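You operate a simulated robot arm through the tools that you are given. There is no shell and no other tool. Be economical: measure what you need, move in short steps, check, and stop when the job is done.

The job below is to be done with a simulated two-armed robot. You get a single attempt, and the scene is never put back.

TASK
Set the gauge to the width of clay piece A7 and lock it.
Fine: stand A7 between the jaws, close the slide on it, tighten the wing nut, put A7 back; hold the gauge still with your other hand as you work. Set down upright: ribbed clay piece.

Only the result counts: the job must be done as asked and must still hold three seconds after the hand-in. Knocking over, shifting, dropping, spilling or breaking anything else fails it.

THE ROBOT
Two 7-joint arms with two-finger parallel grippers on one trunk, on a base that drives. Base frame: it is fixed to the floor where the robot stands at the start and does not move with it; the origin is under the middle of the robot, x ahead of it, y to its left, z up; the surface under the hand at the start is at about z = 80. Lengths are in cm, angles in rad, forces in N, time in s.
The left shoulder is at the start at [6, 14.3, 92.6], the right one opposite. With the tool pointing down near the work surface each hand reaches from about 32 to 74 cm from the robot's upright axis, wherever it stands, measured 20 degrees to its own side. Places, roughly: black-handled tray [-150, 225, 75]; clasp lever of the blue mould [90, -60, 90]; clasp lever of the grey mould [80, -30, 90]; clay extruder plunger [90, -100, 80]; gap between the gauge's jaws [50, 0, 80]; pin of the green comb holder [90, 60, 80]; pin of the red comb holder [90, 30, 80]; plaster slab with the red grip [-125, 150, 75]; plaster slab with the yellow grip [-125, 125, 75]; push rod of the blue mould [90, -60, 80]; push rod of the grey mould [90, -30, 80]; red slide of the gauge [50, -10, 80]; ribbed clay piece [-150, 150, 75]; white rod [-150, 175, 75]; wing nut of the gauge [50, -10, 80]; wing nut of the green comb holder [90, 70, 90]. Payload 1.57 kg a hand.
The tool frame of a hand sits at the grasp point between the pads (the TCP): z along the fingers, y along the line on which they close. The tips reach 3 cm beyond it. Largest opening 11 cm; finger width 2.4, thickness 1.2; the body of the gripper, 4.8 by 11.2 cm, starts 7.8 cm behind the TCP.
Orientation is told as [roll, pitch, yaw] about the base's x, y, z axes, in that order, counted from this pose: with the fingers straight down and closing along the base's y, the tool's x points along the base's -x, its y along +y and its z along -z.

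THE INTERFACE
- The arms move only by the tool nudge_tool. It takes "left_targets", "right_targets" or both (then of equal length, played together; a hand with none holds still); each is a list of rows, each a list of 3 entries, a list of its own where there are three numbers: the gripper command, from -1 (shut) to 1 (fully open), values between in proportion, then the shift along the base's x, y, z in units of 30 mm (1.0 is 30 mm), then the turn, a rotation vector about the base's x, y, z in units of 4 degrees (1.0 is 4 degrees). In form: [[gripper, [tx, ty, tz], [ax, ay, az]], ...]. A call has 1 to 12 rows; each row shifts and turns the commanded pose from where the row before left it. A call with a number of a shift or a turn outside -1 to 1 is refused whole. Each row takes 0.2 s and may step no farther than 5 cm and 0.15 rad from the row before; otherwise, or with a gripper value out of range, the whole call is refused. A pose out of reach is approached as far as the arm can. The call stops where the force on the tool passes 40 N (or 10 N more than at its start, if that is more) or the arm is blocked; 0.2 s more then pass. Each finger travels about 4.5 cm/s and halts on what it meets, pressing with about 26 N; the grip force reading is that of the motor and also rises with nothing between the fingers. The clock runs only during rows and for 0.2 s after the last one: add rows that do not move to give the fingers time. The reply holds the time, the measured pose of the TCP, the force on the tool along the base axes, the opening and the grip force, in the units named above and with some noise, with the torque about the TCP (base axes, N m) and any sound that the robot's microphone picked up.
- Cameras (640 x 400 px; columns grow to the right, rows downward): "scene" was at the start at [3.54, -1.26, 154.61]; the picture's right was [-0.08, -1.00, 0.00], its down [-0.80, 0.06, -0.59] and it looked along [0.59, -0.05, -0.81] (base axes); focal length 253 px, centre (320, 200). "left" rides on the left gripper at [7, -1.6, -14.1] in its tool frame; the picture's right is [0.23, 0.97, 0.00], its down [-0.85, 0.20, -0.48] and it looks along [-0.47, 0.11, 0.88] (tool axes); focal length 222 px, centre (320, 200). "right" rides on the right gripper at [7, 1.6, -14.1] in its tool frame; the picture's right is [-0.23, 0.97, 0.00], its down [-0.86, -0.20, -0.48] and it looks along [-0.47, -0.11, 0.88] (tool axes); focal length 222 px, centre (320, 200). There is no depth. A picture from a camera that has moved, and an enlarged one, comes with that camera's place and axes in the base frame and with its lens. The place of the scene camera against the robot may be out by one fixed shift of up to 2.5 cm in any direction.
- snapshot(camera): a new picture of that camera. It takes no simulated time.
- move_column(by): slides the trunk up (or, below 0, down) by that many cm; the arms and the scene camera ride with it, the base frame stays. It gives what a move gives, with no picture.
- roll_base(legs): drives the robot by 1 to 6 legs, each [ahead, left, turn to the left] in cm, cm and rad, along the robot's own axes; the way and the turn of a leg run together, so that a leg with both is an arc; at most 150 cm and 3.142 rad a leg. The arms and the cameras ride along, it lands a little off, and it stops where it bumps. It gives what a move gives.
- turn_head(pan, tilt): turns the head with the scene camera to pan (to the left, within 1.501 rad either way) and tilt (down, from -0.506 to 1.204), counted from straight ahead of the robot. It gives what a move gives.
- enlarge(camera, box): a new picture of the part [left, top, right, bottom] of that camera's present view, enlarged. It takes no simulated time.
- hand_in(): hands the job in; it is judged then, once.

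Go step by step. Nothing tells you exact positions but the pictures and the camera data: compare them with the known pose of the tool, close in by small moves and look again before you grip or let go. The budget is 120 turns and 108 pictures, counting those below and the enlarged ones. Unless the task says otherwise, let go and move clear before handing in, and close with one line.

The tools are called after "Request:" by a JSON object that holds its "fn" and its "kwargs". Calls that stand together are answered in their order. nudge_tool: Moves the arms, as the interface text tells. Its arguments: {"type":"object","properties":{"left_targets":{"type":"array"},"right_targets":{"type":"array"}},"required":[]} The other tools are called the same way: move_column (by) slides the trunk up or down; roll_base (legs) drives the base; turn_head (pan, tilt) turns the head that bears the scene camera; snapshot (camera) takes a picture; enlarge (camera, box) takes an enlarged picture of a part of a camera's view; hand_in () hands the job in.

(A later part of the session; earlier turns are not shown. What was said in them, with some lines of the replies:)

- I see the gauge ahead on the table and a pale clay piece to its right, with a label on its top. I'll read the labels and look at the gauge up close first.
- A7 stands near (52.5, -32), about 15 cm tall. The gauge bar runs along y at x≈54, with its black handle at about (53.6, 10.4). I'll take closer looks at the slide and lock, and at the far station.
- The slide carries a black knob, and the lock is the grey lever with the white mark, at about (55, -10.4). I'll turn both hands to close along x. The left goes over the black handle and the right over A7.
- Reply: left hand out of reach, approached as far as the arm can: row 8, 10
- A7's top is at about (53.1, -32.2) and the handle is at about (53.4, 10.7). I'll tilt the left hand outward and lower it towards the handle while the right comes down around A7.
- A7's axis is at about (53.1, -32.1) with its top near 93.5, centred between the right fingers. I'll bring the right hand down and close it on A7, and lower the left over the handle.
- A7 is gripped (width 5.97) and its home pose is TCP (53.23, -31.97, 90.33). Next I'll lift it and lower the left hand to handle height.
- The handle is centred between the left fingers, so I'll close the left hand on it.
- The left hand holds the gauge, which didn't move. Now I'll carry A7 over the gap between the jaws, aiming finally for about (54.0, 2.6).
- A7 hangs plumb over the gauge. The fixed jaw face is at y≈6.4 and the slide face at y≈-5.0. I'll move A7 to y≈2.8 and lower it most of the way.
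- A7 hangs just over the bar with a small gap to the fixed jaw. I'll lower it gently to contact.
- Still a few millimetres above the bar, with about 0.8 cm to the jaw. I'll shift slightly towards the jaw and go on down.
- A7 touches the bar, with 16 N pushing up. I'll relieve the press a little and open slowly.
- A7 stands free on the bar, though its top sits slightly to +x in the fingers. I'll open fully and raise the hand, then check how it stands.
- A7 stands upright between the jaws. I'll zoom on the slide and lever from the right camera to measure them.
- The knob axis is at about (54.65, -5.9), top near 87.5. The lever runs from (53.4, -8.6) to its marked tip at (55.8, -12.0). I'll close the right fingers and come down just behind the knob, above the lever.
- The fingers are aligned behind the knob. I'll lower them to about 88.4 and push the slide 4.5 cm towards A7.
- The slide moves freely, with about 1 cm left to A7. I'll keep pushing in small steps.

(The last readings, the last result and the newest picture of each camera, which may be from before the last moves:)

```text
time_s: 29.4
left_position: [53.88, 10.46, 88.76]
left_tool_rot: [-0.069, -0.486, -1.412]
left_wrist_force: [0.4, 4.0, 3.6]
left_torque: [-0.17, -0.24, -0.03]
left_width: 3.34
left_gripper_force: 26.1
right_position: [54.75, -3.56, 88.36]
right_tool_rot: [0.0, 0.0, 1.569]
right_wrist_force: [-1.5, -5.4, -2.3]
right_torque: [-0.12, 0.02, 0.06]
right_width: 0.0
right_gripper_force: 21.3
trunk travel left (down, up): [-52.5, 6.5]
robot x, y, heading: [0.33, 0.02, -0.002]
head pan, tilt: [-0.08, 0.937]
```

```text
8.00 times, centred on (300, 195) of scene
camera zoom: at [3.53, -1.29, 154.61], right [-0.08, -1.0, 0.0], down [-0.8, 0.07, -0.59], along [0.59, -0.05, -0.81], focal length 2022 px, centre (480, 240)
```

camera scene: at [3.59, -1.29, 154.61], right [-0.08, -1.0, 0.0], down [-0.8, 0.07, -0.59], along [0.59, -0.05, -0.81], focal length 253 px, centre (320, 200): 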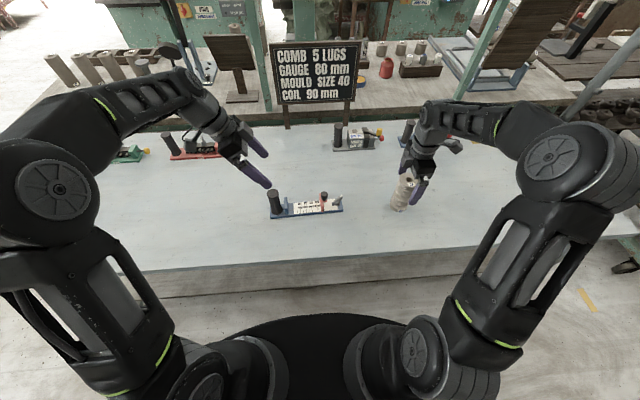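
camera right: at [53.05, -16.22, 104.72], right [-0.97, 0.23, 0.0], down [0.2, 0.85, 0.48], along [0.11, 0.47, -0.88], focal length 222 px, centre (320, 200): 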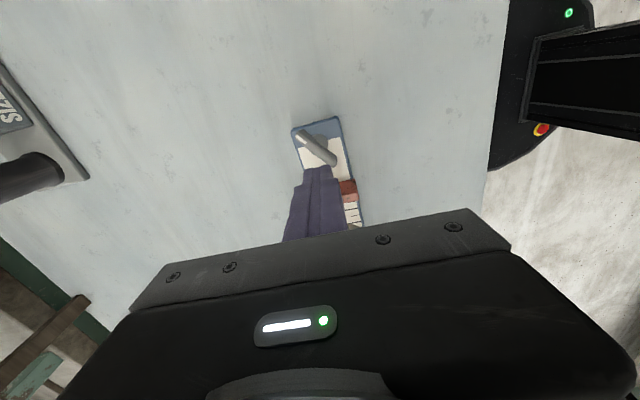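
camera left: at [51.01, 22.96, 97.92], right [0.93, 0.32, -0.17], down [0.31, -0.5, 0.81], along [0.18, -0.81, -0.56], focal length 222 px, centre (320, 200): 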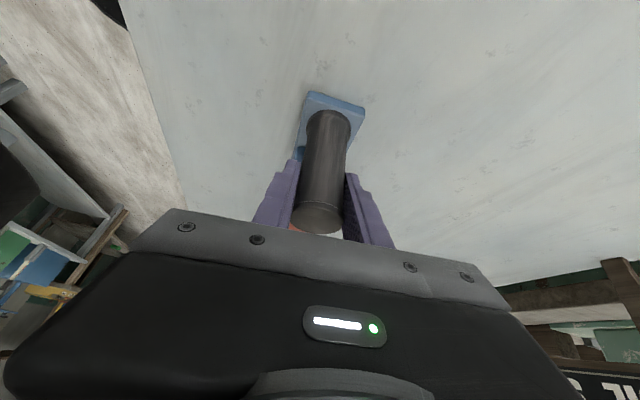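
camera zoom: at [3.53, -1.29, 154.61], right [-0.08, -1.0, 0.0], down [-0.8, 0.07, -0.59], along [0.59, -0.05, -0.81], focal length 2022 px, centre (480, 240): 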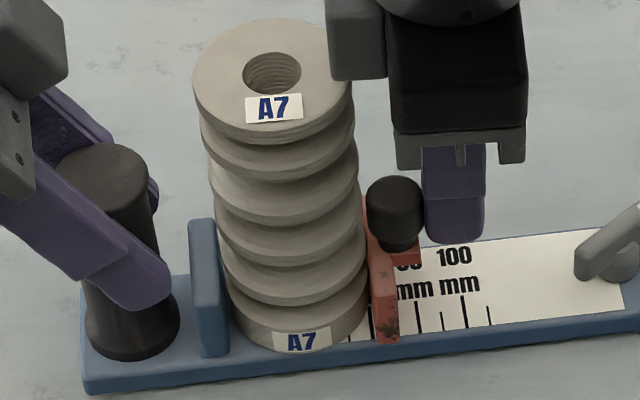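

The slide has reached A7 and there seems to be a small gap left at the fixed jaw. I'll keep pushing gently.

Request:
{"fn": "nudge_tool", "kwargs": {"right_targets": [[-1, [0, 0.06, 0], [0, 0, 0]], [-1, [0, 0.06, 0], [0, 0, 0]], [-1, [0, 0.06, 0], [0, 0, 0]], [-1, [0, 0.06, 0], [0, 0, 0]], [-1, [0, 0, 0], [0, 0, 0]]]}}

Request:
{"fn": "enlarge", "kwargs": {"camera": "scene", "box": [270, 170, 330, 220]}}

```text
time_s: 30.6
left_position: [53.87, 10.6, 88.64]
left_tool_rot: [-0.069, -0.482, -1.41]
left_wrist_force: [-3.1, 22.5, 5.9]
left_torque: [0.04, -0.54, -0.23]
left_width: 3.32
left_gripper_force: 25.9
right_position: [54.77, -3.21, 88.36]
right_tool_rot: [-0.004, 0.007, 1.57]
right_wrist_force: [5.7, -29.4, 4.3]
right_torque: [-0.16, -0.12, 0.0]
right_width: 0.0
right_gripper_force: 20.6
trunk travel left (down, up): [-52.5, 6.5]
robot x, y, heading: [-0.14, -0.1, -0.001]
head pan, tilt: [-0.08, 0.937]
```

```text
8.00 times, centred on (300, 195) of scene
camera zoom: at [3.49, -1.35, 154.62], right [-0.08, -1.0, 0.0], down [-0.8, 0.07, -0.59], along [0.59, -0.05, -0.81], focal length 2022 px, centre (480, 240)
```

zoom: 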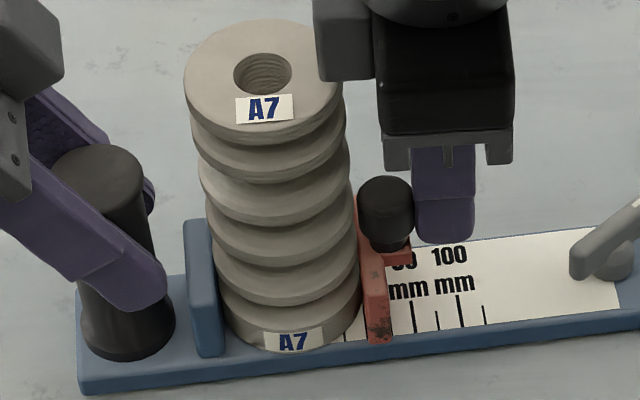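

The slide is clamped on A7 at about 29 N, with the left hand countering. Now I'll back off and move over the lock lever, opening the fingers and turning them across it.

Request:
{"fn": "nudge_tool", "kwargs": {"right_targets": [[-1, [0, -0.15, 0], [0, 0, 0]], [-1, [0, -0.2, 0], [0, 0, 0]], [-1, [0, 0, 0.7], [0, 0, 0]], [-1, [0, -0.23, 0.8], [0, 0, 0.97]], [-0.5, [0, -0.23, 0], [0, 0, 0.97]], [0, [0, -0.23, 0], [0, 0, 0.97]], [0, [0, -0.23, 0], [0, 0, 0.97]], [0, [0, -0.23, 0], [0, 0, 0.97]], [0, [0, -0.23, 0], [0, 0, 0.97]], [0, [0, -0.23, 0], [0, 0, 0.97]], [0, [0, -0.23, 0], [0, 0, 0.97]], [0, [0, -0.23, 0], [0, 0, 0.97]]]}}

Request:
{"fn": "enlarge", "kwargs": {"camera": "scene", "box": [270, 160, 360, 220]}}

Request:
{"fn": "snapshot", "kwargs": {"camera": "right"}}

```text
time_s: 33.2
left_position: [53.81, 10.44, 88.63]
left_tool_rot: [-0.069, -0.483, -1.412]
left_wrist_force: [-1.8, -2.1, 0.3]
left_torque: [-0.08, 0.0, -0.15]
left_width: 3.32
left_gripper_force: 26.0
right_position: [54.84, -10.14, 92.7]
right_tool_rot: [-0.001, -0.001, 2.181]
right_wrist_force: [0.4, -0.4, -1.1]
right_torque: [-0.03, 0.0, -0.01]
right_width: 5.52
right_gripper_force: 0.1
trunk travel left (down, up): [-52.5, 6.5]
robot x, y, heading: [0.3, -0.05, 0.001]
head pan, tilt: [-0.08, 0.937]
```

```text
6.67 times, centred on (315, 190) of scene
camera zoom: at [3.58, -1.27, 154.61], right [-0.08, -1.0, 0.0], down [-0.8, 0.06, -0.59], along [0.59, -0.05, -0.81], focal length 1685 px, centre (353, 267)
```

zoom: 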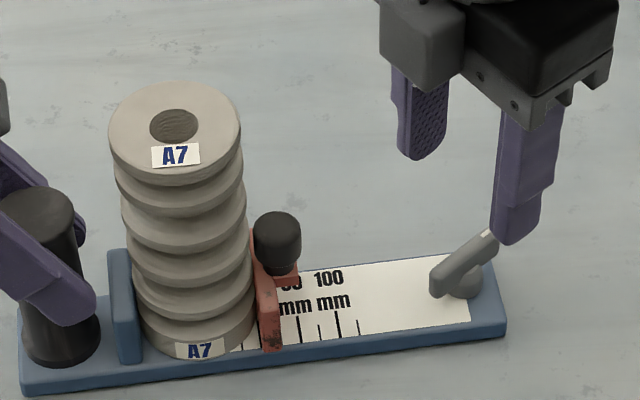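

```text
68 pictures are left
camera right: at [57.35, -16.78, 106.89], right [-0.93, -0.37, 0.0], down [-0.33, 0.81, 0.48], along [-0.18, 0.44, -0.88], focal length 222 px, centre (320, 200)
```

right: 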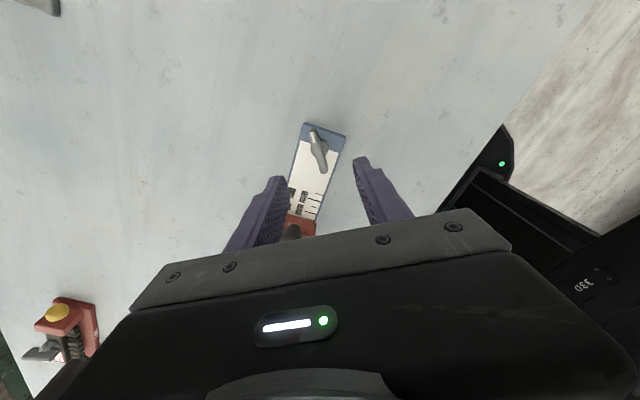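

Request:
{"fn": "enlarge", "kwargs": {"camera": "right", "box": [270, 110, 370, 200]}}

```text
4.44 times, centred on (320, 155) of right
camera zoom: at [57.35, -16.78, 106.89], right [-0.93, -0.37, 0.0], down [-0.33, 0.81, 0.48], along [-0.18, 0.44, -0.88], focal length 987 px, centre (320, 400)
```

zoom: 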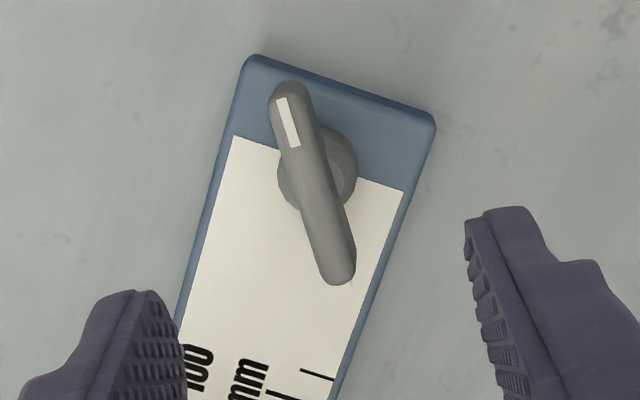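

The pivot is at about (54.9, -10.55) and the lever lies at -54°, square to the fingers. I'll centre the hand and lower it around the lever.

Request:
{"fn": "nudge_tool", "kwargs": {"right_targets": [[0, [0.02, -0.13, -0.5], [0, 0, 0]], [0, [0, 0, -0.7], [0, 0, 0]], [0, [0, 0, -0.6], [0, 0, 0]], [0, [0, 0, -0.35], [0, 0, 0]], [0, [0, 0, 0], [0, 0, 0]]]}}

Request:
{"fn": "enlarge", "kwargs": {"camera": "scene", "box": [310, 170, 370, 220]}}

Request:
{"fn": "enlarge", "kwargs": {"camera": "right", "box": [250, 110, 390, 210]}}

```text
time_s: 34.4
left_position: [53.8, 10.32, 88.67]
left_tool_rot: [-0.07, -0.485, -1.413]
left_wrist_force: [-0.3, 0.4, 0.1]
left_torque: [0.21, -0.05, -0.19]
left_width: 3.34
left_gripper_force: 25.6
right_position: [54.76, -10.47, 86.45]
right_tool_rot: [0.0, -0.001, 2.179]
right_wrist_force: [0.0, -0.1, 1.2]
right_torque: [0.02, -0.03, -0.04]
right_width: 5.49
right_gripper_force: 0.0
trunk travel left (down, up): [-52.5, 6.5]
robot x, y, heading: [-0.01, -0.25, -0.005]
head pan, tilt: [-0.08, 0.937]
```

```text
8.00 times, centred on (340, 195) of scene
camera zoom: at [3.58, -1.24, 154.61], right [-0.08, -1.0, 0.0], down [-0.8, 0.06, -0.59], along [0.59, -0.05, -0.81], focal length 2022 px, centre (160, 240)
```

zoom: 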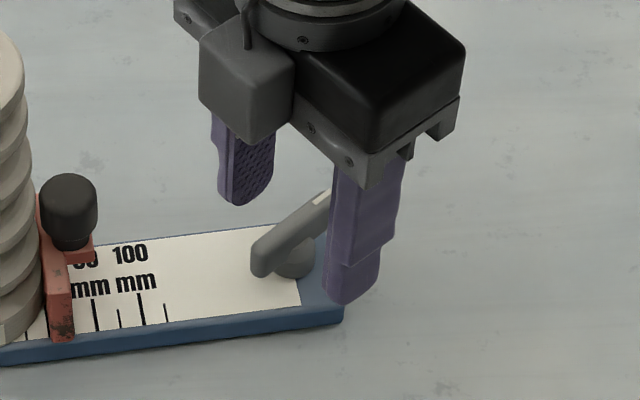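

```text
4.00 times, centred on (320, 160) of right
camera zoom: at [57.39, -17.13, 100.53], right [-0.93, -0.37, 0.0], down [-0.33, 0.82, 0.48], along [-0.18, 0.44, -0.88], focal length 888 px, centre (320, 360)
```

zoom: 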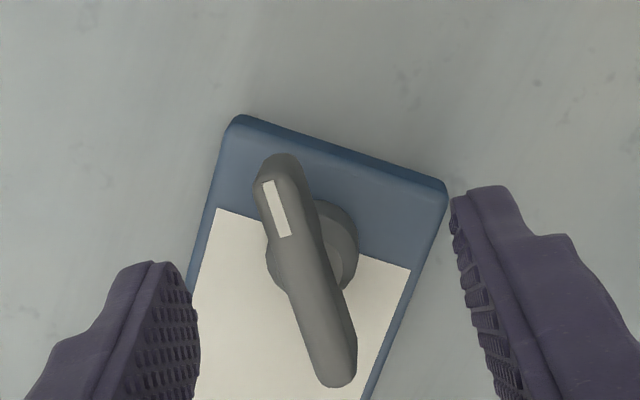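

The lever is between the fingertips, offset by about 0.3 cm. I'll centre on it, lower a touch, and close.

Request:
{"fn": "nudge_tool", "kwargs": {"right_targets": [[0, [0.08, 0.02, -0.1], [0, 0, 0]], [-0.3, [0, 0, 0], [0, 0, 0]], [-0.5, [0, 0, 0], [0, 0, 0]], [-0.65, [0, 0, 0], [0, 0, 0]], [-0.8, [0, 0, 0], [0, 0, 0]], [-1, [0, 0, 0], [0, 0, 0]], [-1, [0, 0, 0], [0, 0, 0]]]}}

Request:
{"fn": "enlarge", "kwargs": {"camera": "scene", "box": [310, 170, 370, 220]}}

Request:
{"fn": "enlarge", "kwargs": {"camera": "right", "box": [250, 110, 390, 210]}}

```text
time_s: 36.0
left_position: [53.87, 10.22, 88.53]
left_tool_rot: [-0.071, -0.486, -1.411]
left_wrist_force: [-0.7, 2.5, -1.4]
left_torque: [0.22, -0.34, -0.06]
left_width: 3.33
left_gripper_force: 26.1
right_position: [55.06, -10.41, 85.99]
right_tool_rot: [0.001, -0.001, 2.179]
right_wrist_force: [1.0, -0.6, 0.4]
right_torque: [-0.3, 0.26, -0.02]
right_width: 0.91
right_gripper_force: 26.2
trunk travel left (down, up): [-52.5, 6.5]
robot x, y, heading: [-0.15, -0.03, 0.001]
head pan, tilt: [-0.08, 0.937]
```

```text
8.00 times, centred on (340, 195) of scene
camera zoom: at [3.59, -1.23, 154.61], right [-0.08, -1.0, 0.0], down [-0.8, 0.06, -0.59], along [0.59, -0.05, -0.81], focal length 2022 px, centre (160, 240)
```

zoom: 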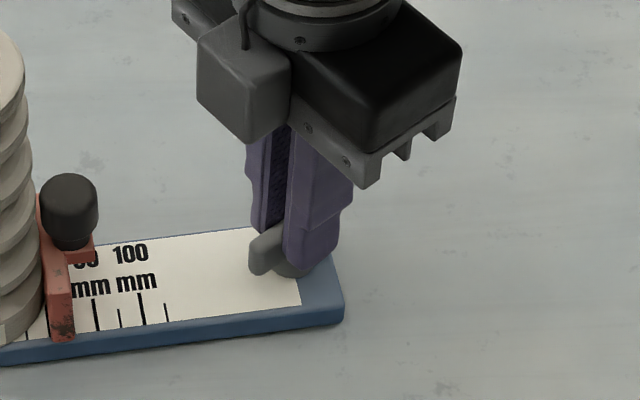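

```text
4.00 times, centred on (320, 160) of right
camera zoom: at [57.66, -17.07, 100.22], right [-0.93, -0.37, 0.0], down [-0.33, 0.82, 0.48], along [-0.18, 0.44, -0.88], focal length 888 px, centre (320, 360)
```

zoom: 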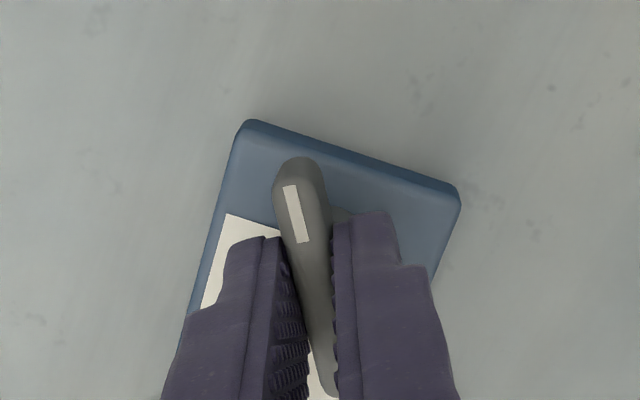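

The lever is gripped (0.91 cm). I'll turn it clockwise from above, watching the torque.

Request:
{"fn": "nudge_tool", "kwargs": {"right_targets": [[-1, [0, 0, 0], [0, 0, -1]], [-1, [0, 0, 0], [0, 0, -1]], [-1, [0, 0, 0], [0, 0, -1]], [-1, [0, 0, 0], [0, 0, -1]], [-1, [0, 0, 0], [0, 0, -1]], [-1, [0, 0, 0], [0, 0, -1]]]}}

Request:
{"fn": "enlarge", "kwargs": {"camera": "right", "box": [250, 110, 390, 210]}}

```text
time_s: 37.4
left_position: [53.94, 10.28, 88.65]
left_tool_rot: [-0.07, -0.483, -1.413]
left_wrist_force: [0.5, -0.2, -0.3]
left_torque: [0.26, -0.58, -0.18]
left_width: 3.31
left_gripper_force: 26.2
right_position: [55.09, -10.34, 85.92]
right_tool_rot: [-0.004, 0.0, 1.761]
right_wrist_force: [1.6, 0.9, 5.1]
right_torque: [-0.7, 0.23, 0.12]
right_width: 0.92
right_gripper_force: 25.4
trunk travel left (down, up): [-52.5, 6.5]
robot x, y, heading: [-0.06, -0.3, -0.0]
head pan, tilt: [-0.08, 0.937]
```

```text
4.00 times, centred on (320, 160) of right
camera zoom: at [54.66, -17.6, 100.22], right [-1.0, 0.04, 0.0], down [0.03, 0.88, 0.48], along [0.02, 0.48, -0.88], focal length 888 px, centre (320, 360)
```

zoom: 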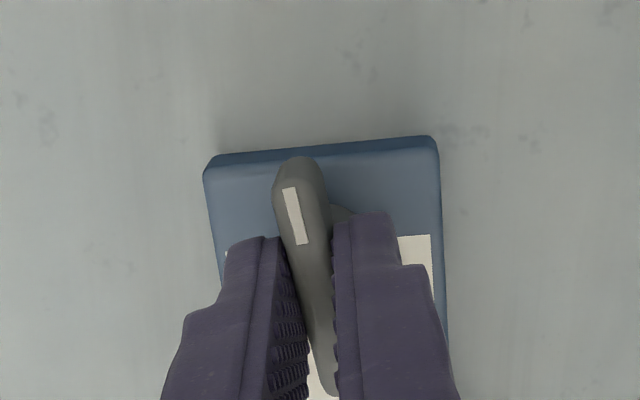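

The lever turns along with little resistance. I'll keep going clockwise.

Request:
{"fn": "nudge_tool", "kwargs": {"right_targets": [[-1, [0, 0, 0], [0, 0, -1]], [-1, [0, 0, 0], [0, 0, -1]], [-1, [0, 0, 0], [0, 0, -1]], [-1, [0, 0, 0], [0, 0, -1]], [-1, [0, 0, 0], [0, 0, -1]], [-1, [0, 0, 0], [0, 0, -1]], [-1, [0, 0, 0], [0, 0, -1]], [-1, [0, 0, 0], [0, 0, -1]]]}}

Request:
{"fn": "enlarge", "kwargs": {"camera": "right", "box": [250, 110, 390, 210]}}

```text
time_s: 39.2
left_position: [53.74, 10.39, 88.66]
left_tool_rot: [-0.07, -0.485, -1.413]
left_wrist_force: [-2.2, 1.3, -0.1]
left_torque: [-0.49, -0.99, -0.41]
left_width: 3.37
left_gripper_force: 26.4
right_position: [55.14, -10.43, 85.99]
right_tool_rot: [0.0, 0.0, 1.201]
right_wrist_force: [5.7, -2.8, 4.6]
right_torque: [-0.51, 0.52, 0.07]
right_width: 0.86
right_gripper_force: 25.7
trunk travel left (down, up): [-52.5, 6.5]
robot x, y, heading: [0.17, 0.02, 0.004]
head pan, tilt: [-0.08, 0.937]
```

```text
4.00 times, centred on (320, 160) of right
camera zoom: at [50.9, -16.32, 100.16], right [-0.83, 0.56, 0.0], down [0.5, 0.73, 0.48], along [0.27, 0.4, -0.88], focal length 888 px, centre (320, 360)
```

zoom: 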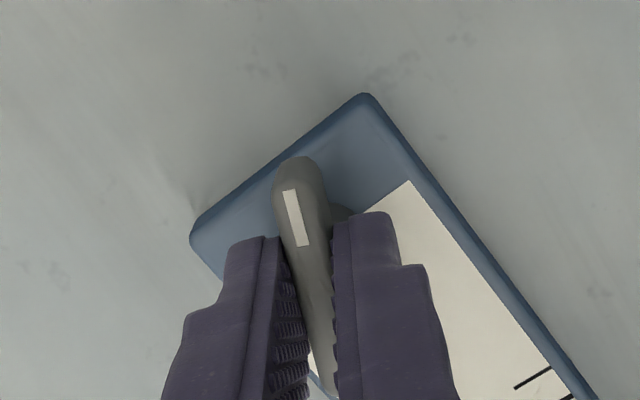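

Turned 56° so far without a stop; continuing.

Request:
{"fn": "nudge_tool", "kwargs": {"right_targets": [[-1, [0, 0, 0], [0, 0, -1]], [-1, [0, 0, 0], [0, 0, -1]], [-1, [0, 0, 0], [0, 0, -1]], [-1, [0, 0, 0], [0, 0, -1]], [-1, [0, 0, 0], [0, 0, -1]], [-1, [0, 0, 0], [0, 0, -1]], [-1, [0, 0, 0], [0, 0, -1]], [-1, [0, 0, 0], [0, 0, -1]]]}}

Request:
{"fn": "enlarge", "kwargs": {"camera": "right", "box": [250, 110, 390, 210]}}

Request:
{"fn": "enlarge", "kwargs": {"camera": "scene", "box": [260, 150, 365, 220]}}

```text
time_s: 41.0
left_position: [53.93, 10.43, 88.67]
left_tool_rot: [-0.07, -0.485, -1.413]
left_wrist_force: [0.6, 5.0, 0.6]
left_torque: [-0.28, -0.97, 0.08]
left_width: 3.33
left_gripper_force: 26.1
right_position: [55.03, -10.33, 86.03]
right_tool_rot: [-0.002, 0.003, 0.642]
right_wrist_force: [-0.7, -4.1, -2.6]
right_torque: [-0.24, 0.85, 0.04]
right_width: 0.84
right_gripper_force: 26.1
trunk travel left (down, up): [-52.5, 6.5]
robot x, y, heading: [-0.06, -0.06, -0.005]
head pan, tilt: [-0.08, 0.937]
```

```text
4.00 times, centred on (320, 160) of right
camera zoom: at [48.4, -13.27, 100.21], right [-0.4, 0.92, 0.0], down [0.8, 0.35, 0.48], along [0.44, 0.19, -0.88], focal length 888 px, centre (320, 360)
```

zoom: 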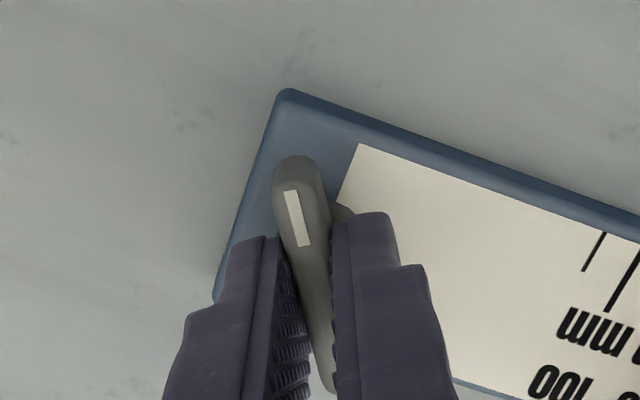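

```text
5.71 times, centred on (312, 185) of scene
camera zoom: at [3.63, -1.26, 154.6], right [-0.08, -1.0, 0.0], down [-0.8, 0.06, -0.59], along [0.59, -0.05, -0.81], focal length 1444 px, centre (363, 286)
```

zoom: 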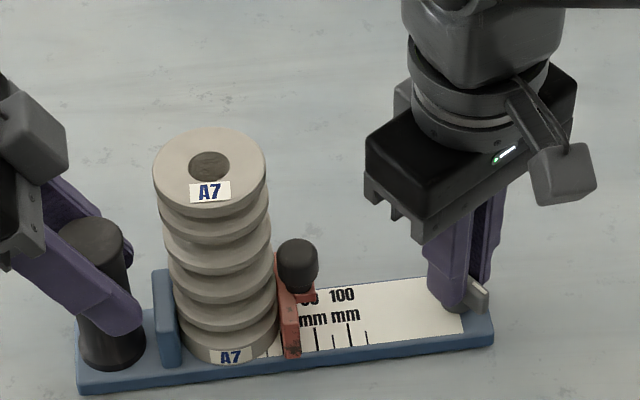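

88° and still no stop, so I'll keep turning.

Request:
{"fn": "nudge_tool", "kwargs": {"right_targets": [[-1, [0, 0, 0], [0, 0, -1]], [-1, [0, 0, 0], [0, 0, -1]], [-1, [0, 0, 0], [0, 0, -1]], [-1, [0, 0, 0], [0, 0, -1]], [-1, [0, 0, 0], [0, 0, -1]], [-1, [0, 0, 0], [0, 0, -1]], [-1, [0, 0, 0], [0, 0, -1]], [-1, [0, 0, 0], [0, 0, -1]], [-1, [0, 0, 0], [0, 0, -1]], [-1, [0, 0, 0], [0, 0, -1]]]}}

Request:
{"fn": "enlarge", "kwargs": {"camera": "right", "box": [250, 110, 390, 210]}}

```text
time_s: 43.2
left_position: [53.9, 10.37, 88.62]
left_tool_rot: [-0.071, -0.485, -1.412]
left_wrist_force: [1.9, -0.4, 0.5]
left_torque: [-0.35, -0.52, -0.47]
left_width: 3.35
left_gripper_force: 26.1
right_position: [54.94, -10.33, 86.05]
right_tool_rot: [0.0, 0.001, -0.057]
right_wrist_force: [-3.0, 0.8, 0.8]
right_torque: [0.26, 0.46, 0.97]
right_width: 1.74
right_gripper_force: 25.8
trunk travel left (down, up): [-52.5, 6.5]
robot x, y, heading: [0.06, -0.03, 0.005]
head pan, tilt: [-0.08, 0.937]
```

```text
4.00 times, centred on (320, 160) of right
camera zoom: at [47.98, -8.37, 100.22], right [0.28, 0.96, 0.0], down [0.84, -0.25, 0.48], along [0.46, -0.13, -0.88], focal length 888 px, centre (320, 360)
```

zoom: 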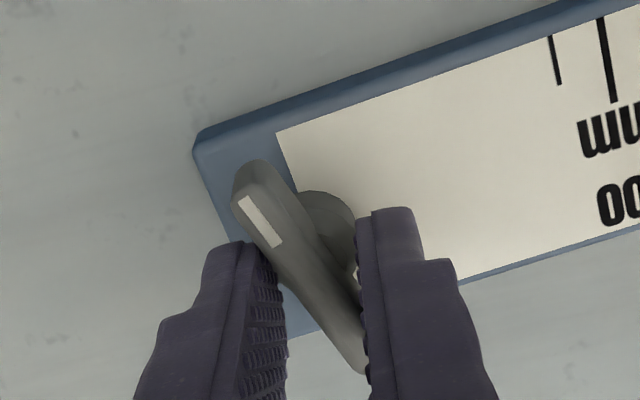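

The lever came up hard against its stop: torque is 0.97 N m and the fingers were pried apart, at about 110° of turn. I'll open, lift clear, and check.

Request:
{"fn": "nudge_tool", "kwargs": {"right_targets": [[-0.5, [0, 0, 0], [0, 0, 0]], [0, [0, 0, 0], [0, 0, 0]], [0.1, [0, 0, 0], [0, 0, 0]], [0.1, [0, 0, 0], [0, 0, 0]], [0.1, [0, 0, 0.5], [0, 0, 0]], [0.1, [0, 0, 0.7], [0, 0, 0]], [0.1, [0, 0, 0.8], [0, 0, 0]], [0.3, [0, 0, 0.8], [0, 0, 1]], [1, [0, 0, 0.8], [0, 0, 1]], [1, [0, 0, 0.8], [0, 0, 1]], [1, [0, 0, 0.5], [0, 0, 1]], [1, [0, 0, 0], [0, 0, 1]]]}}

Request:
{"fn": "enlarge", "kwargs": {"camera": "scene", "box": [260, 150, 365, 220]}}

Request:
{"fn": "snapshot", "kwargs": {"camera": "right"}}

```text
time_s: 45.8
left_position: [53.9, 10.41, 88.72]
left_tool_rot: [-0.07, -0.486, -1.411]
left_wrist_force: [0.7, -1.5, 0.2]
left_torque: [-0.12, -0.15, -0.14]
left_width: 3.33
left_gripper_force: 26.3
right_position: [55.01, -10.48, 100.75]
right_tool_rot: [0.0, 0.0, 0.296]
right_wrist_force: [-0.4, 0.4, -0.3]
right_torque: [0.02, 0.03, 0.0]
right_width: 11.0
right_gripper_force: 0.1
trunk travel left (down, up): [-52.5, 6.5]
robot x, y, heading: [0.08, -0.0, -0.001]
head pan, tilt: [-0.08, 0.937]
```

```text
5.71 times, centred on (312, 185) of scene
camera zoom: at [3.57, -1.28, 154.61], right [-0.08, -1.0, 0.0], down [-0.8, 0.07, -0.59], along [0.59, -0.05, -0.81], focal length 1444 px, centre (363, 286)
```

zoom: 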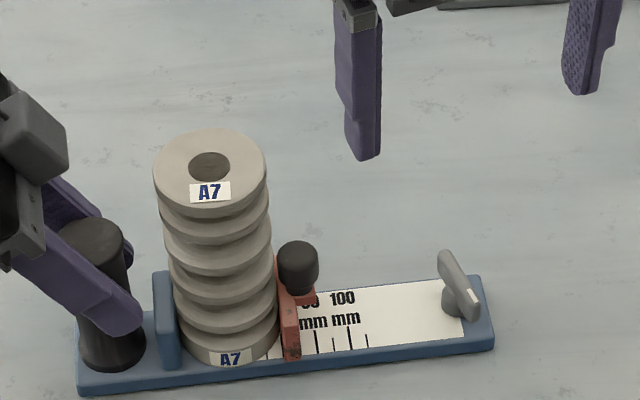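

```text
56 pictures are left
camera right: at [47.8, -10.86, 115.02], right [-0.07, 1.0, 0.0], down [0.88, 0.06, 0.48], along [0.48, 0.03, -0.88], focal length 222 px, centre (320, 200)
```

right: 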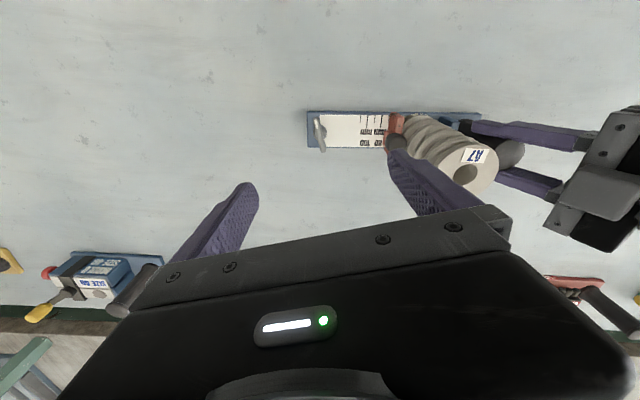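

The lever is in its new locked position, and slide and A7 look unchanged. Now I'll turn the right hand back to close along x and go over A7.

Request:
{"fn": "nudge_tool", "kwargs": {"right_targets": [[1, [0, 0, 0.6], [0, 0, 1]], [1, [0, 0, 0.4], [0, 0, 1]], [1, [0, 0, 0], [0, 0, 1]], [1, [0, 0, 0], [0, 0, 1]], [1, [0, 0, 0], [0, 0, 1]], [1, [0, 0, 0], [0, 0, 1]], [1, [0, 0, 0], [0, 0, 1]], [1, [0, 0, 0], [0, 0, 1]], [1, [0, 0, 0], [0, 0, 1]], [1, [0, 0, 0], [0, 0, 1]], [1, [0, 0, 0], [0, 0, 1]], [1, [0, 0, 0], [0, 0, 1]]]}}

Request:
{"fn": "nudge_tool", "kwargs": {"right_targets": [[1, [0, 0.45, 0], [0, 0, 1]], [1, [0, 0.45, 0], [0, 0, 1]], [1, [0, 0.45, 0], [0, 0, 1]], [1, [0, 0.45, 0], [0, 0, 1]], [1, [0, 0.45, 0], [0, 0, 1]], [1, [0, 0.45, 0], [0, 0, 1]], [1, [0, 0.45, 0], [0, 0, 0.3]], [1, [0, 0.45, 0], [0, 0, 0]], [1, [0, 0.45, 0], [0, 0, 0]], [1, [0, 0.45, 0], [0, 0, 0]]]}}

Request:
{"fn": "snapshot", "kwargs": {"camera": "right"}}

Request:
{"fn": "enlarge", "kwargs": {"camera": "scene", "box": [260, 150, 365, 220]}}

```text
time_s: 48.4
left_position: [53.82, 10.3, 88.75]
left_tool_rot: [-0.071, -0.486, -1.413]
left_wrist_force: [0.1, -1.1, 0.0]
left_torque: [0.03, -0.15, -0.14]
left_width: 3.34
left_gripper_force: 25.7
right_position: [55.02, -10.46, 103.79]
right_tool_rot: [0.001, 0.001, 1.136]
right_wrist_force: [0.3, -0.7, 0.6]
right_torque: [0.01, 0.0, -0.02]
right_width: 11.0
right_gripper_force: 0.0
trunk travel left (down, up): [-52.5, 6.5]
robot x, y, heading: [-0.15, -0.15, -0.002]
head pan, tilt: [-0.08, 0.937]
```

```text
time_s: 50.6
left_position: [53.96, 10.39, 88.61]
left_tool_rot: [-0.069, -0.485, -1.412]
left_wrist_force: [0.4, 0.4, 0.0]
left_torque: [-0.52, -0.19, -0.26]
left_width: 3.32
left_gripper_force: 25.9
right_position: [55.03, 3.14, 103.81]
right_tool_rot: [0.0, 0.001, 1.573]
right_wrist_force: [-0.3, -0.9, 0.4]
right_torque: [0.02, 0.03, 0.02]
right_width: 11.04
right_gripper_force: 0.1
trunk travel left (down, up): [-52.5, 6.5]
robot x, y, heading: [-0.11, 0.2, -0.001]
head pan, tilt: [-0.08, 0.937]
```

```text
55 pictures are left
camera right: at [53.31, -3.8, 117.89], right [-0.97, 0.23, 0.0], down [0.2, 0.86, 0.48], along [0.11, 0.47, -0.88], focal length 222 px, centre (320, 200)
```

right: 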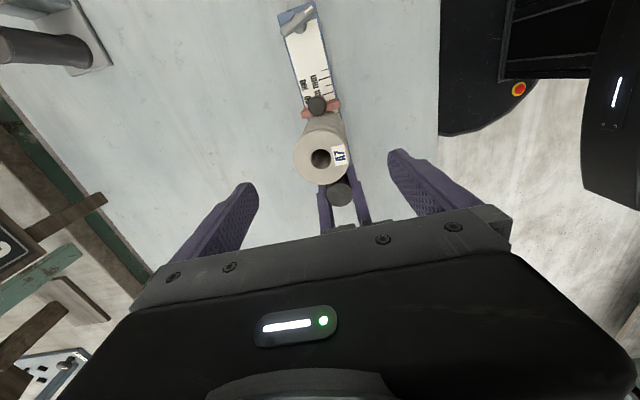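

```text
5.71 times, centred on (312, 185) of scene
camera zoom: at [3.56, -1.26, 154.61], right [-0.08, -1.0, 0.0], down [-0.8, 0.07, -0.59], along [0.59, -0.05, -0.81], focal length 1444 px, centre (363, 286)
```

zoom: 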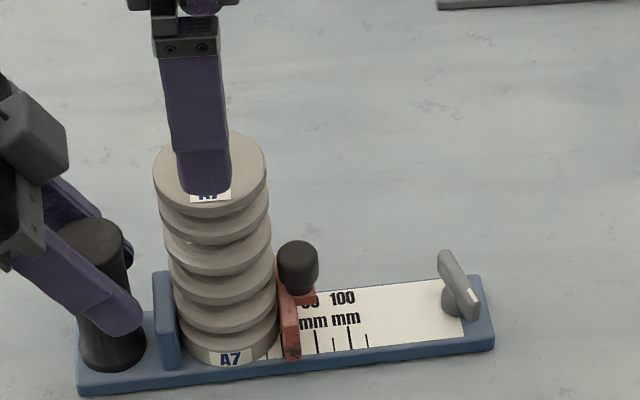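

A7's top is at about (55.0, 3.3), centred under the hand. I'll go down to the same grip height and close.

Request:
{"fn": "nudge_tool", "kwargs": {"right_targets": [[1, [0, 0.04, -0.8], [0, 0, 0]], [1, [0, 0, -0.8], [0, 0, 0]], [1, [0, 0, -0.8], [0, 0, 0]], [1, [0, 0, -0.8], [0, 0, 0]], [1, [0, 0, -0.7], [0, 0, 0]], [1, [0, 0, 0], [0, 0, 0]]]}}

Request:
{"fn": "snapshot", "kwargs": {"camera": "right"}}

```text
time_s: 52.0
left_position: [53.97, 10.39, 88.61]
left_tool_rot: [-0.07, -0.485, -1.412]
left_wrist_force: [-0.8, -0.3, 0.0]
left_torque: [-0.05, -0.11, -0.14]
left_width: 3.32
left_gripper_force: 26.4
right_position: [54.82, 3.31, 92.17]
right_tool_rot: [0.0, -0.001, 1.571]
right_wrist_force: [0.3, -0.3, 0.0]
right_torque: [-0.01, 0.01, 0.03]
right_width: 11.0
right_gripper_force: 0.0
trunk travel left (down, up): [-52.5, 6.5]
robot x, y, heading: [-0.24, 0.2, -0.001]
head pan, tilt: [-0.08, 0.937]
```

```text
53 pictures are left
camera right: at [53.1, -3.7, 106.43], right [-0.97, 0.23, 0.0], down [0.2, 0.86, 0.48], along [0.11, 0.47, -0.88], focal length 222 px, centre (320, 200)
```

right: 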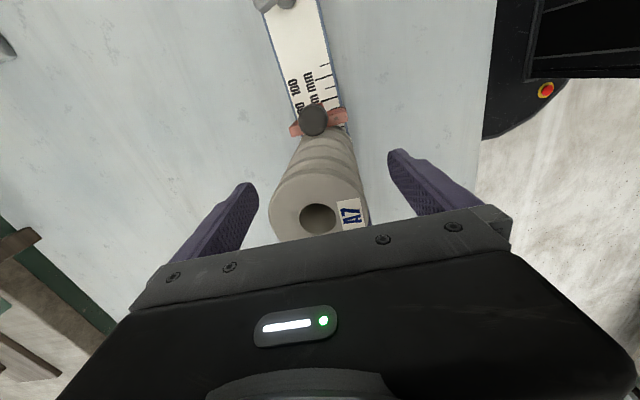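

The hole sits where it did in the first grip, so I'll close on A7 and lift gently.

Request:
{"fn": "nudge_tool", "kwargs": {"right_targets": [[0.4, [0, 0, 0], [0, 0, 0]], [0.2, [0, 0, 0], [0, 0, 0]], [0.1, [0, 0, 0], [0, 0, 0]], [-0.2, [0, 0, 0], [0, 0, 0]], [-1, [0, 0, 0], [0, 0, 0]], [-1, [0, 0, 0], [0, 0, 0]], [-1, [0, 0, 0], [0, 0, 0]], [-1, [0, 0, 0.1], [0, 0, 0]], [-1, [0, 0, 0.2], [0, 0, 0]], [-1, [0, 0, 0.2], [0, 0, 0]]]}}

Request:
{"fn": "enlarge", "kwargs": {"camera": "scene", "box": [260, 150, 365, 220]}}

```text
time_s: 54.2
left_position: [53.76, 10.35, 88.68]
left_tool_rot: [-0.068, -0.487, -1.412]
left_wrist_force: [0.2, -0.4, 1.4]
left_torque: [0.14, -0.1, -0.09]
left_width: 3.36
left_gripper_force: 26.3
right_position: [54.92, 3.29, 93.69]
right_tool_rot: [-0.001, 0.0, 1.573]
right_wrist_force: [0.0, -0.3, -5.9]
right_torque: [0.06, 0.03, -0.07]
right_width: 5.98
right_gripper_force: 26.4
trunk travel left (down, up): [-52.5, 6.5]
robot x, y, heading: [-0.06, 0.01, 0.003]
head pan, tilt: [-0.08, 0.937]
```

```text
5.71 times, centred on (312, 185) of scene
camera zoom: at [3.6, -1.26, 154.61], right [-0.08, -1.0, 0.0], down [-0.8, 0.07, -0.59], along [0.59, -0.05, -0.81], focal length 1444 px, centre (363, 286)
```

zoom: 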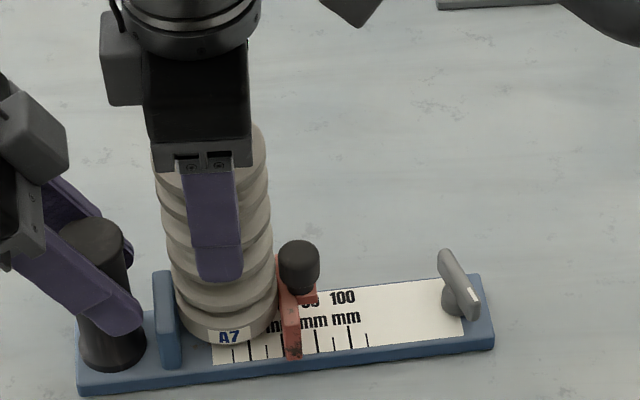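

A7 came out freely and the slide stayed put. I'll lift higher and carry it home.

Request:
{"fn": "nudge_tool", "kwargs": {"right_targets": [[-1, [0, 0, 0.7], [0, 0, 0]], [-1, [0, 0, 0.9], [0, 0, 0]], [-1, [0, 0, 0.9], [0, 0, 0]], [-1, [-0.05, -0.5, 0], [0, 0, 0]], [-1, [-0.05, -0.9, 0], [0, 0, 0]], [-1, [-0.05, -0.9, 0], [0, 0, 0]], [-1, [-0.05, -0.9, 0], [0, 0, 0]], [-1, [-0.05, -0.9, 0], [0, 0, 0]], [-1, [-0.05, -0.9, 0], [0, 0, 0]], [-1, [-0.05, -0.9, 0], [0, 0, 0]], [-1, [-0.05, -0.9, 0], [0, 0, 0]]]}}

Request:
{"fn": "nudge_tool", "kwargs": {"right_targets": [[-1, [-0.05, -0.9, 0], [0, 0, 0]], [-1, [-0.05, -0.9, 0], [0, 0, 0]], [-1, [-0.03, -0.9, 0], [0, 0, 0]], [-1, [-0.02, -0.9, 0], [0, 0, 0]], [-1, [-0.02, -0.9, 0], [0, 0, 0]], [-1, [-0.02, -0.45, 0], [0, 0, 0]], [-1, [0, 0, 0], [0, 0, 0]]]}}

Request:
{"fn": "snapshot", "kwargs": {"camera": "right"}}

Request:
{"fn": "snapshot", "kwargs": {"camera": "scene"}}

```text
time_s: 56.6
left_position: [53.94, 10.29, 88.63]
left_tool_rot: [-0.069, -0.486, -1.411]
left_wrist_force: [-0.9, -0.9, 3.8]
left_torque: [0.5, -0.1, 0.05]
left_width: 3.33
left_gripper_force: 26.2
right_position: [53.59, -17.14, 100.75]
right_tool_rot: [-0.001, 0.001, 1.573]
right_wrist_force: [-0.2, 0.6, -4.5]
right_torque: [0.04, 0.0, -0.04]
right_width: 5.98
right_gripper_force: 26.1
trunk travel left (down, up): [-52.5, 6.5]
robot x, y, heading: [-0.11, -0.06, -0.006]
head pan, tilt: [-0.08, 0.937]
```

```text
time_s: 58.2
left_position: [53.85, 10.3, 88.81]
left_tool_rot: [-0.07, -0.485, -1.413]
left_wrist_force: [-1.4, 0.3, 2.6]
left_torque: [-0.02, -0.07, -0.11]
left_width: 3.32
left_gripper_force: 26.1
right_position: [53.23, -32.02, 100.93]
right_tool_rot: [-0.001, 0.001, 1.574]
right_wrist_force: [1.4, -0.2, -5.7]
right_torque: [0.0, 0.01, -0.01]
right_width: 6.0
right_gripper_force: 26.0
trunk travel left (down, up): [-52.5, 6.5]
robot x, y, heading: [0.32, 0.25, 0.001]
head pan, tilt: [-0.08, 0.937]
```

```text
51 pictures are left
camera right: at [51.51, -39.05, 115.1], right [-0.97, 0.23, 0.0], down [0.2, 0.86, 0.48], along [0.11, 0.47, -0.88], focal length 222 px, centre (320, 200)
```

right: 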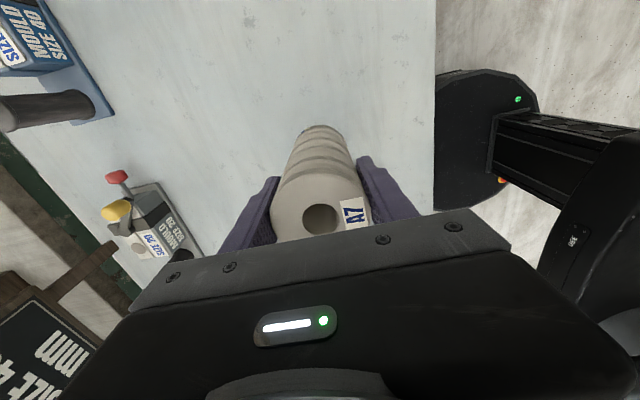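

```text
50 pictures are left
camera scene: at [3.56, -1.3, 154.61], right [-0.08, -1.0, 0.0], down [-0.8, 0.07, -0.59], along [0.59, -0.05, -0.81], focal length 253 px, centre (320, 200)
```

scene: 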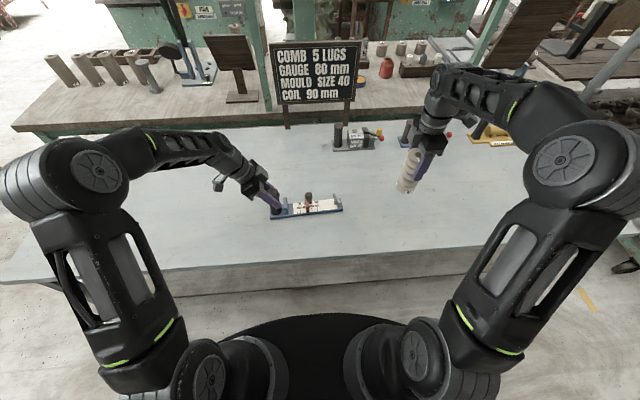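

A7 is above its original spot. I'll lower it in steps.

Request:
{"fn": "nudge_tool", "kwargs": {"right_targets": [[-1, [0, 0, -0.6], [0, 0, 0]], [-1, [0, 0, -0.7], [0, 0, 0]], [-1, [0, 0, -0.7], [0, 0, 0]], [-1, [0, 0, -0.6], [0, 0, 0]], [-1, [0, 0, -0.4], [0, 0, 0]], [-1, [0, 0, -0.25], [0, 0, 0]], [-1, [0, 0, -0.07], [0, 0, 0]], [-1, [0, 0, 0], [0, 0, 0]]]}}

Request:
{"fn": "nudge_tool", "kwargs": {"right_targets": [[-1, [0, 0, -0.05], [0, 0, 0]], [-1, [0, 0, 0], [0, 0, 0]]]}}

```text
time_s: 60.0
left_position: [53.85, 10.22, 88.63]
left_tool_rot: [-0.07, -0.484, -1.413]
left_wrist_force: [-1.3, -0.7, 2.0]
left_torque: [-0.07, -0.01, -0.16]
left_width: 3.31
left_gripper_force: 25.9
right_position: [53.04, -31.98, 91.05]
right_tool_rot: [0.001, -0.001, 1.571]
right_wrist_force: [1.5, -0.2, -5.5]
right_torque: [0.0, -0.03, -0.01]
right_width: 5.99
right_gripper_force: 26.3
trunk travel left (down, up): [-52.5, 6.5]
robot x, y, heading: [-0.23, -0.16, -0.002]
head pan, tilt: [-0.08, 0.937]
```

```text
time_s: 60.6
left_position: [53.88, 10.32, 88.66]
left_tool_rot: [-0.07, -0.485, -1.412]
left_wrist_force: [-1.3, 1.1, 1.9]
left_torque: [-0.01, -0.03, -0.1]
left_width: 3.34
left_gripper_force: 25.8
right_position: [53.1, -32.01, 90.92]
right_tool_rot: [0.001, -0.001, 1.574]
right_wrist_force: [0.1, 0.2, -5.8]
right_torque: [0.01, 0.01, 0.0]
right_width: 5.97
right_gripper_force: 26.5
trunk travel left (down, up): [-52.5, 6.5]
robot x, y, heading: [-0.08, -0.31, -0.002]
head pan, tilt: [-0.08, 0.937]
```

Request:
{"fn": "nudge_tool", "kwargs": {"right_targets": [[-1, [0, 0, -0.05], [0, 0, 0]], [-1, [0, 0, -0.05], [0, 0, 0]], [-1, [0, 0, 0], [0, 0, 0]]]}}

Request:
{"fn": "nudge_tool", "kwargs": {"right_targets": [[-1, [0, 0, -0.05], [0, 0, 0]], [-1, [0, 0, 0], [0, 0, 0]]]}}

```text
time_s: 61.4
left_position: [53.73, 10.33, 88.73]
left_tool_rot: [-0.069, -0.486, -1.412]
left_wrist_force: [0.1, -1.3, -0.4]
left_torque: [-0.02, -0.14, 0.0]
left_width: 3.32
left_gripper_force: 25.8
right_position: [53.07, -32.04, 90.46]
right_tool_rot: [-0.001, 0.0, 1.571]
right_wrist_force: [-2.4, 0.0, 0.8]
right_torque: [0.15, 0.26, 0.12]
right_width: 5.98
right_gripper_force: 25.5
trunk travel left (down, up): [-52.5, 6.5]
robot x, y, heading: [0.19, -0.17, -0.001]
head pan, tilt: [-0.08, 0.937]
```

```text
time_s: 62.0
left_position: [53.75, 10.35, 88.79]
left_tool_rot: [-0.068, -0.485, -1.411]
left_wrist_force: [0.2, -0.1, 0.7]
left_torque: [0.3, 0.0, -0.01]
left_width: 3.34
left_gripper_force: 26.1
right_position: [53.12, -31.98, 90.68]
right_tool_rot: [0.0, 0.001, 1.572]
right_wrist_force: [-6.3, 0.2, 11.8]
right_torque: [0.52, 0.76, 0.14]
right_width: 5.97
right_gripper_force: 25.4
trunk travel left (down, up): [-52.5, 6.5]
robot x, y, heading: [0.26, 0.05, -0.001]
head pan, tilt: [-0.08, 0.937]
```

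A7 has settled on the table in its home spot. I'll relieve the press and open both hands slowly.

Request:
{"fn": "nudge_tool", "kwargs": {"right_targets": [[-1, [0, 0, 0.04], [0, 0, 0]], [-1, [0, 0, 0], [0, 0, 0]], [0.1, [0, 0, 0], [0, 0, 0]], [0.2, [0, 0, 0], [0, 0, 0]], [0.4, [0, 0, 0], [0, 0, 0]], [0.6, [0, 0, 0], [0, 0, 0]], [0.8, [0, 0, 0], [0, 0, 0]], [1, [0, 0, 0], [0, 0, 0]], [1, [0, 0, 0], [0, 0, 0]]], "left_targets": [[-1, [0, 0, 0], [0, 0, 0]], [-1, [0, 0, 0], [0, 0, 0]], [-0.35, [0, 0, 0], [0, 0, 0]], [-0.2, [0, 0, 0], [0, 0, 0]], [0, [0, 0, 0], [0, 0, 0]], [0.3, [0, 0, 0], [0, 0, 0]], [0.6, [0, 0, 0], [0, 0, 0]], [1, [0, 0, 0], [0, 0, 0]], [1, [0, 0, 0], [0, 0, 0]]]}}

Request:
{"fn": "snapshot", "kwargs": {"camera": "right"}}

Request:
{"fn": "snapshot", "kwargs": {"camera": "left"}}

```text
time_s: 64.0
left_position: [53.87, 10.3, 88.69]
left_tool_rot: [-0.071, -0.484, -1.412]
left_wrist_force: [-0.5, -0.6, 0.7]
left_torque: [0.03, 0.02, 0.0]
left_width: 11.01
left_gripper_force: 0.1
right_position: [53.22, -32.13, 90.75]
right_tool_rot: [0.0, 0.0, 1.573]
right_wrist_force: [0.6, -0.9, 0.4]
right_torque: [-0.04, 0.03, 0.01]
right_width: 11.02
right_gripper_force: 0.0
trunk travel left (down, up): [-52.5, 6.5]
robot x, y, heading: [0.07, -0.0, -0.002]
head pan, tilt: [-0.08, 0.937]
```

```text
49 pictures are left
camera right: at [51.51, -39.03, 104.79], right [-0.97, 0.23, 0.0], down [0.2, 0.86, 0.48], along [0.11, 0.47, -0.88], focal length 222 px, centre (320, 200)
```

right: 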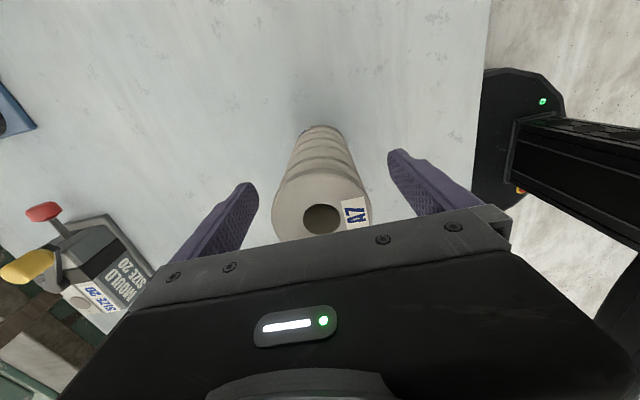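

```text
48 pictures are left
camera left: at [51.01, 22.98, 97.9], right [0.93, 0.32, -0.17], down [0.31, -0.5, 0.81], along [0.18, -0.81, -0.56], focal length 222 px, centre (320, 200)
```

left: 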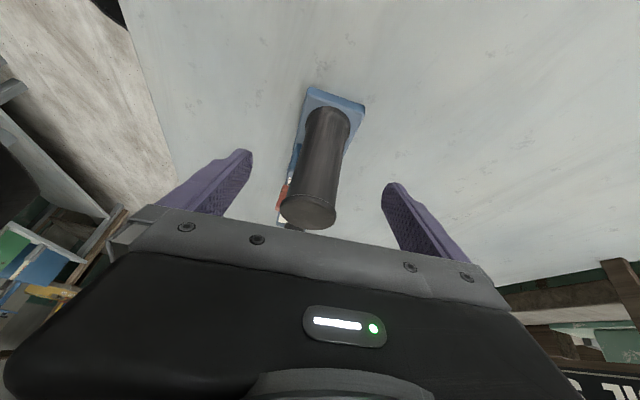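

Both hands are free and A7 stands upright. I'll raise both straight up.

Request:
{"fn": "nudge_tool", "kwargs": {"right_targets": [[1, [0, 0, 0.5], [0, 0, 0]], [1, [0, 0, 0.8], [0, 0, 0]], [1, [0, 0, 0.9], [0, 0, 0]], [1, [0, 0, 0.9], [0, 0, 0]], [1, [0, 0, 0.9], [0, 0, 0]], [1, [0, 0, 0.9], [0, 0, 0]], [1, [0, 0, 0], [0, 0, 0]]], "left_targets": [[1, [0, 0, 0.5], [0, 0, 0]], [1, [0, 0, 0.8], [0, 0, 0]], [1, [0, 0, 0.9], [0, 0, 0]], [1, [0, 0, 0.9], [0, 0, 0]], [1, [0, 0, 0.9], [0, 0, 0]], [1, [0, 0, 0.9], [0, 0, 0]], [1, [0, 0, 0], [0, 0, 0]]]}}

Request:
{"fn": "enlarge", "kwargs": {"camera": "scene", "box": [240, 150, 440, 240]}}

Request:
{"fn": "enlarge", "kwargs": {"camera": "scene", "box": [265, 180, 350, 225]}}

```text
time_s: 65.6
left_position: [53.55, 10.26, 103.28]
left_tool_rot: [-0.068, -0.484, -1.412]
left_wrist_force: [0.3, 0.2, 0.4]
left_torque: [0.02, 0.03, 0.02]
left_width: 11.0
left_gripper_force: 0.1
right_position: [52.93, -32.05, 105.46]
right_tool_rot: [0.001, 0.0, 1.573]
right_wrist_force: [0.6, -0.5, 0.3]
right_torque: [0.01, 0.02, 0.01]
right_width: 10.98
right_gripper_force: 0.0
trunk travel left (down, up): [-52.5, 6.5]
robot x, y, heading: [-0.18, 0.08, -0.002]
head pan, tilt: [-0.08, 0.937]
```

```text
3.20 times, centred on (340, 195) of scene
camera zoom: at [3.59, -1.27, 154.61], right [-0.08, -1.0, 0.0], down [-0.8, 0.07, -0.59], along [0.59, -0.05, -0.81], focal length 809 px, centre (256, 216)
```

zoom: 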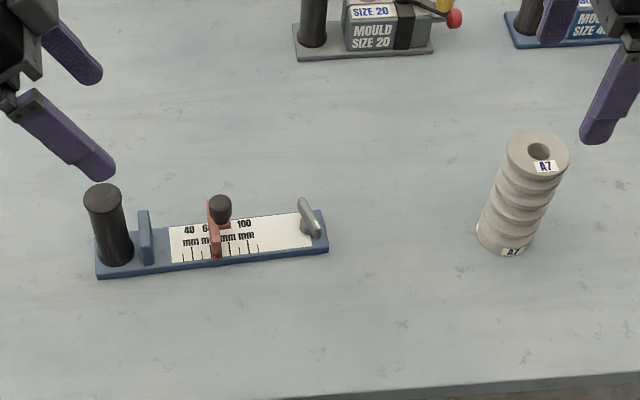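

```text
7.53 times, centred on (308, 202) of scene
camera zoom: at [3.59, -1.27, 154.61], right [-0.08, -1.0, 0.0], down [-0.8, 0.07, -0.59], along [0.59, -0.05, -0.81], focal length 1903 px, centre (414, 181)
```

zoom: 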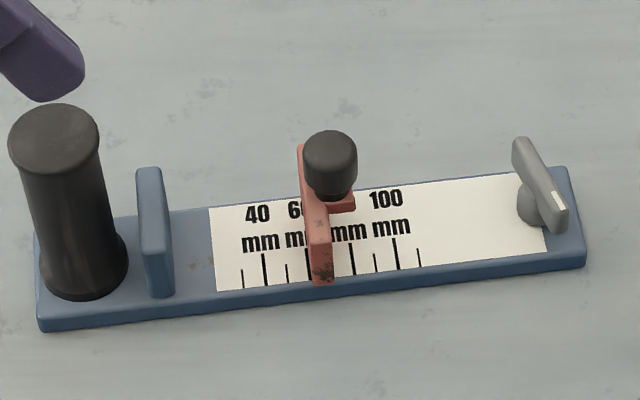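

The slide's inner face sits at the 60 mm mark, matching A7's 6 cm width. The lever is tight, the gauge is where it was, and A7 stands upright on its old spot. Both hands are clear, so I'm handing in.

Request:
{"fn": "hand_in", "kwargs": {}}

```text
The job is handed in.
```

The gauge is set to A7's width, about 60 mm, and locked, and A7 is back upright where it stood; the job is handed in, but no verdict came back.
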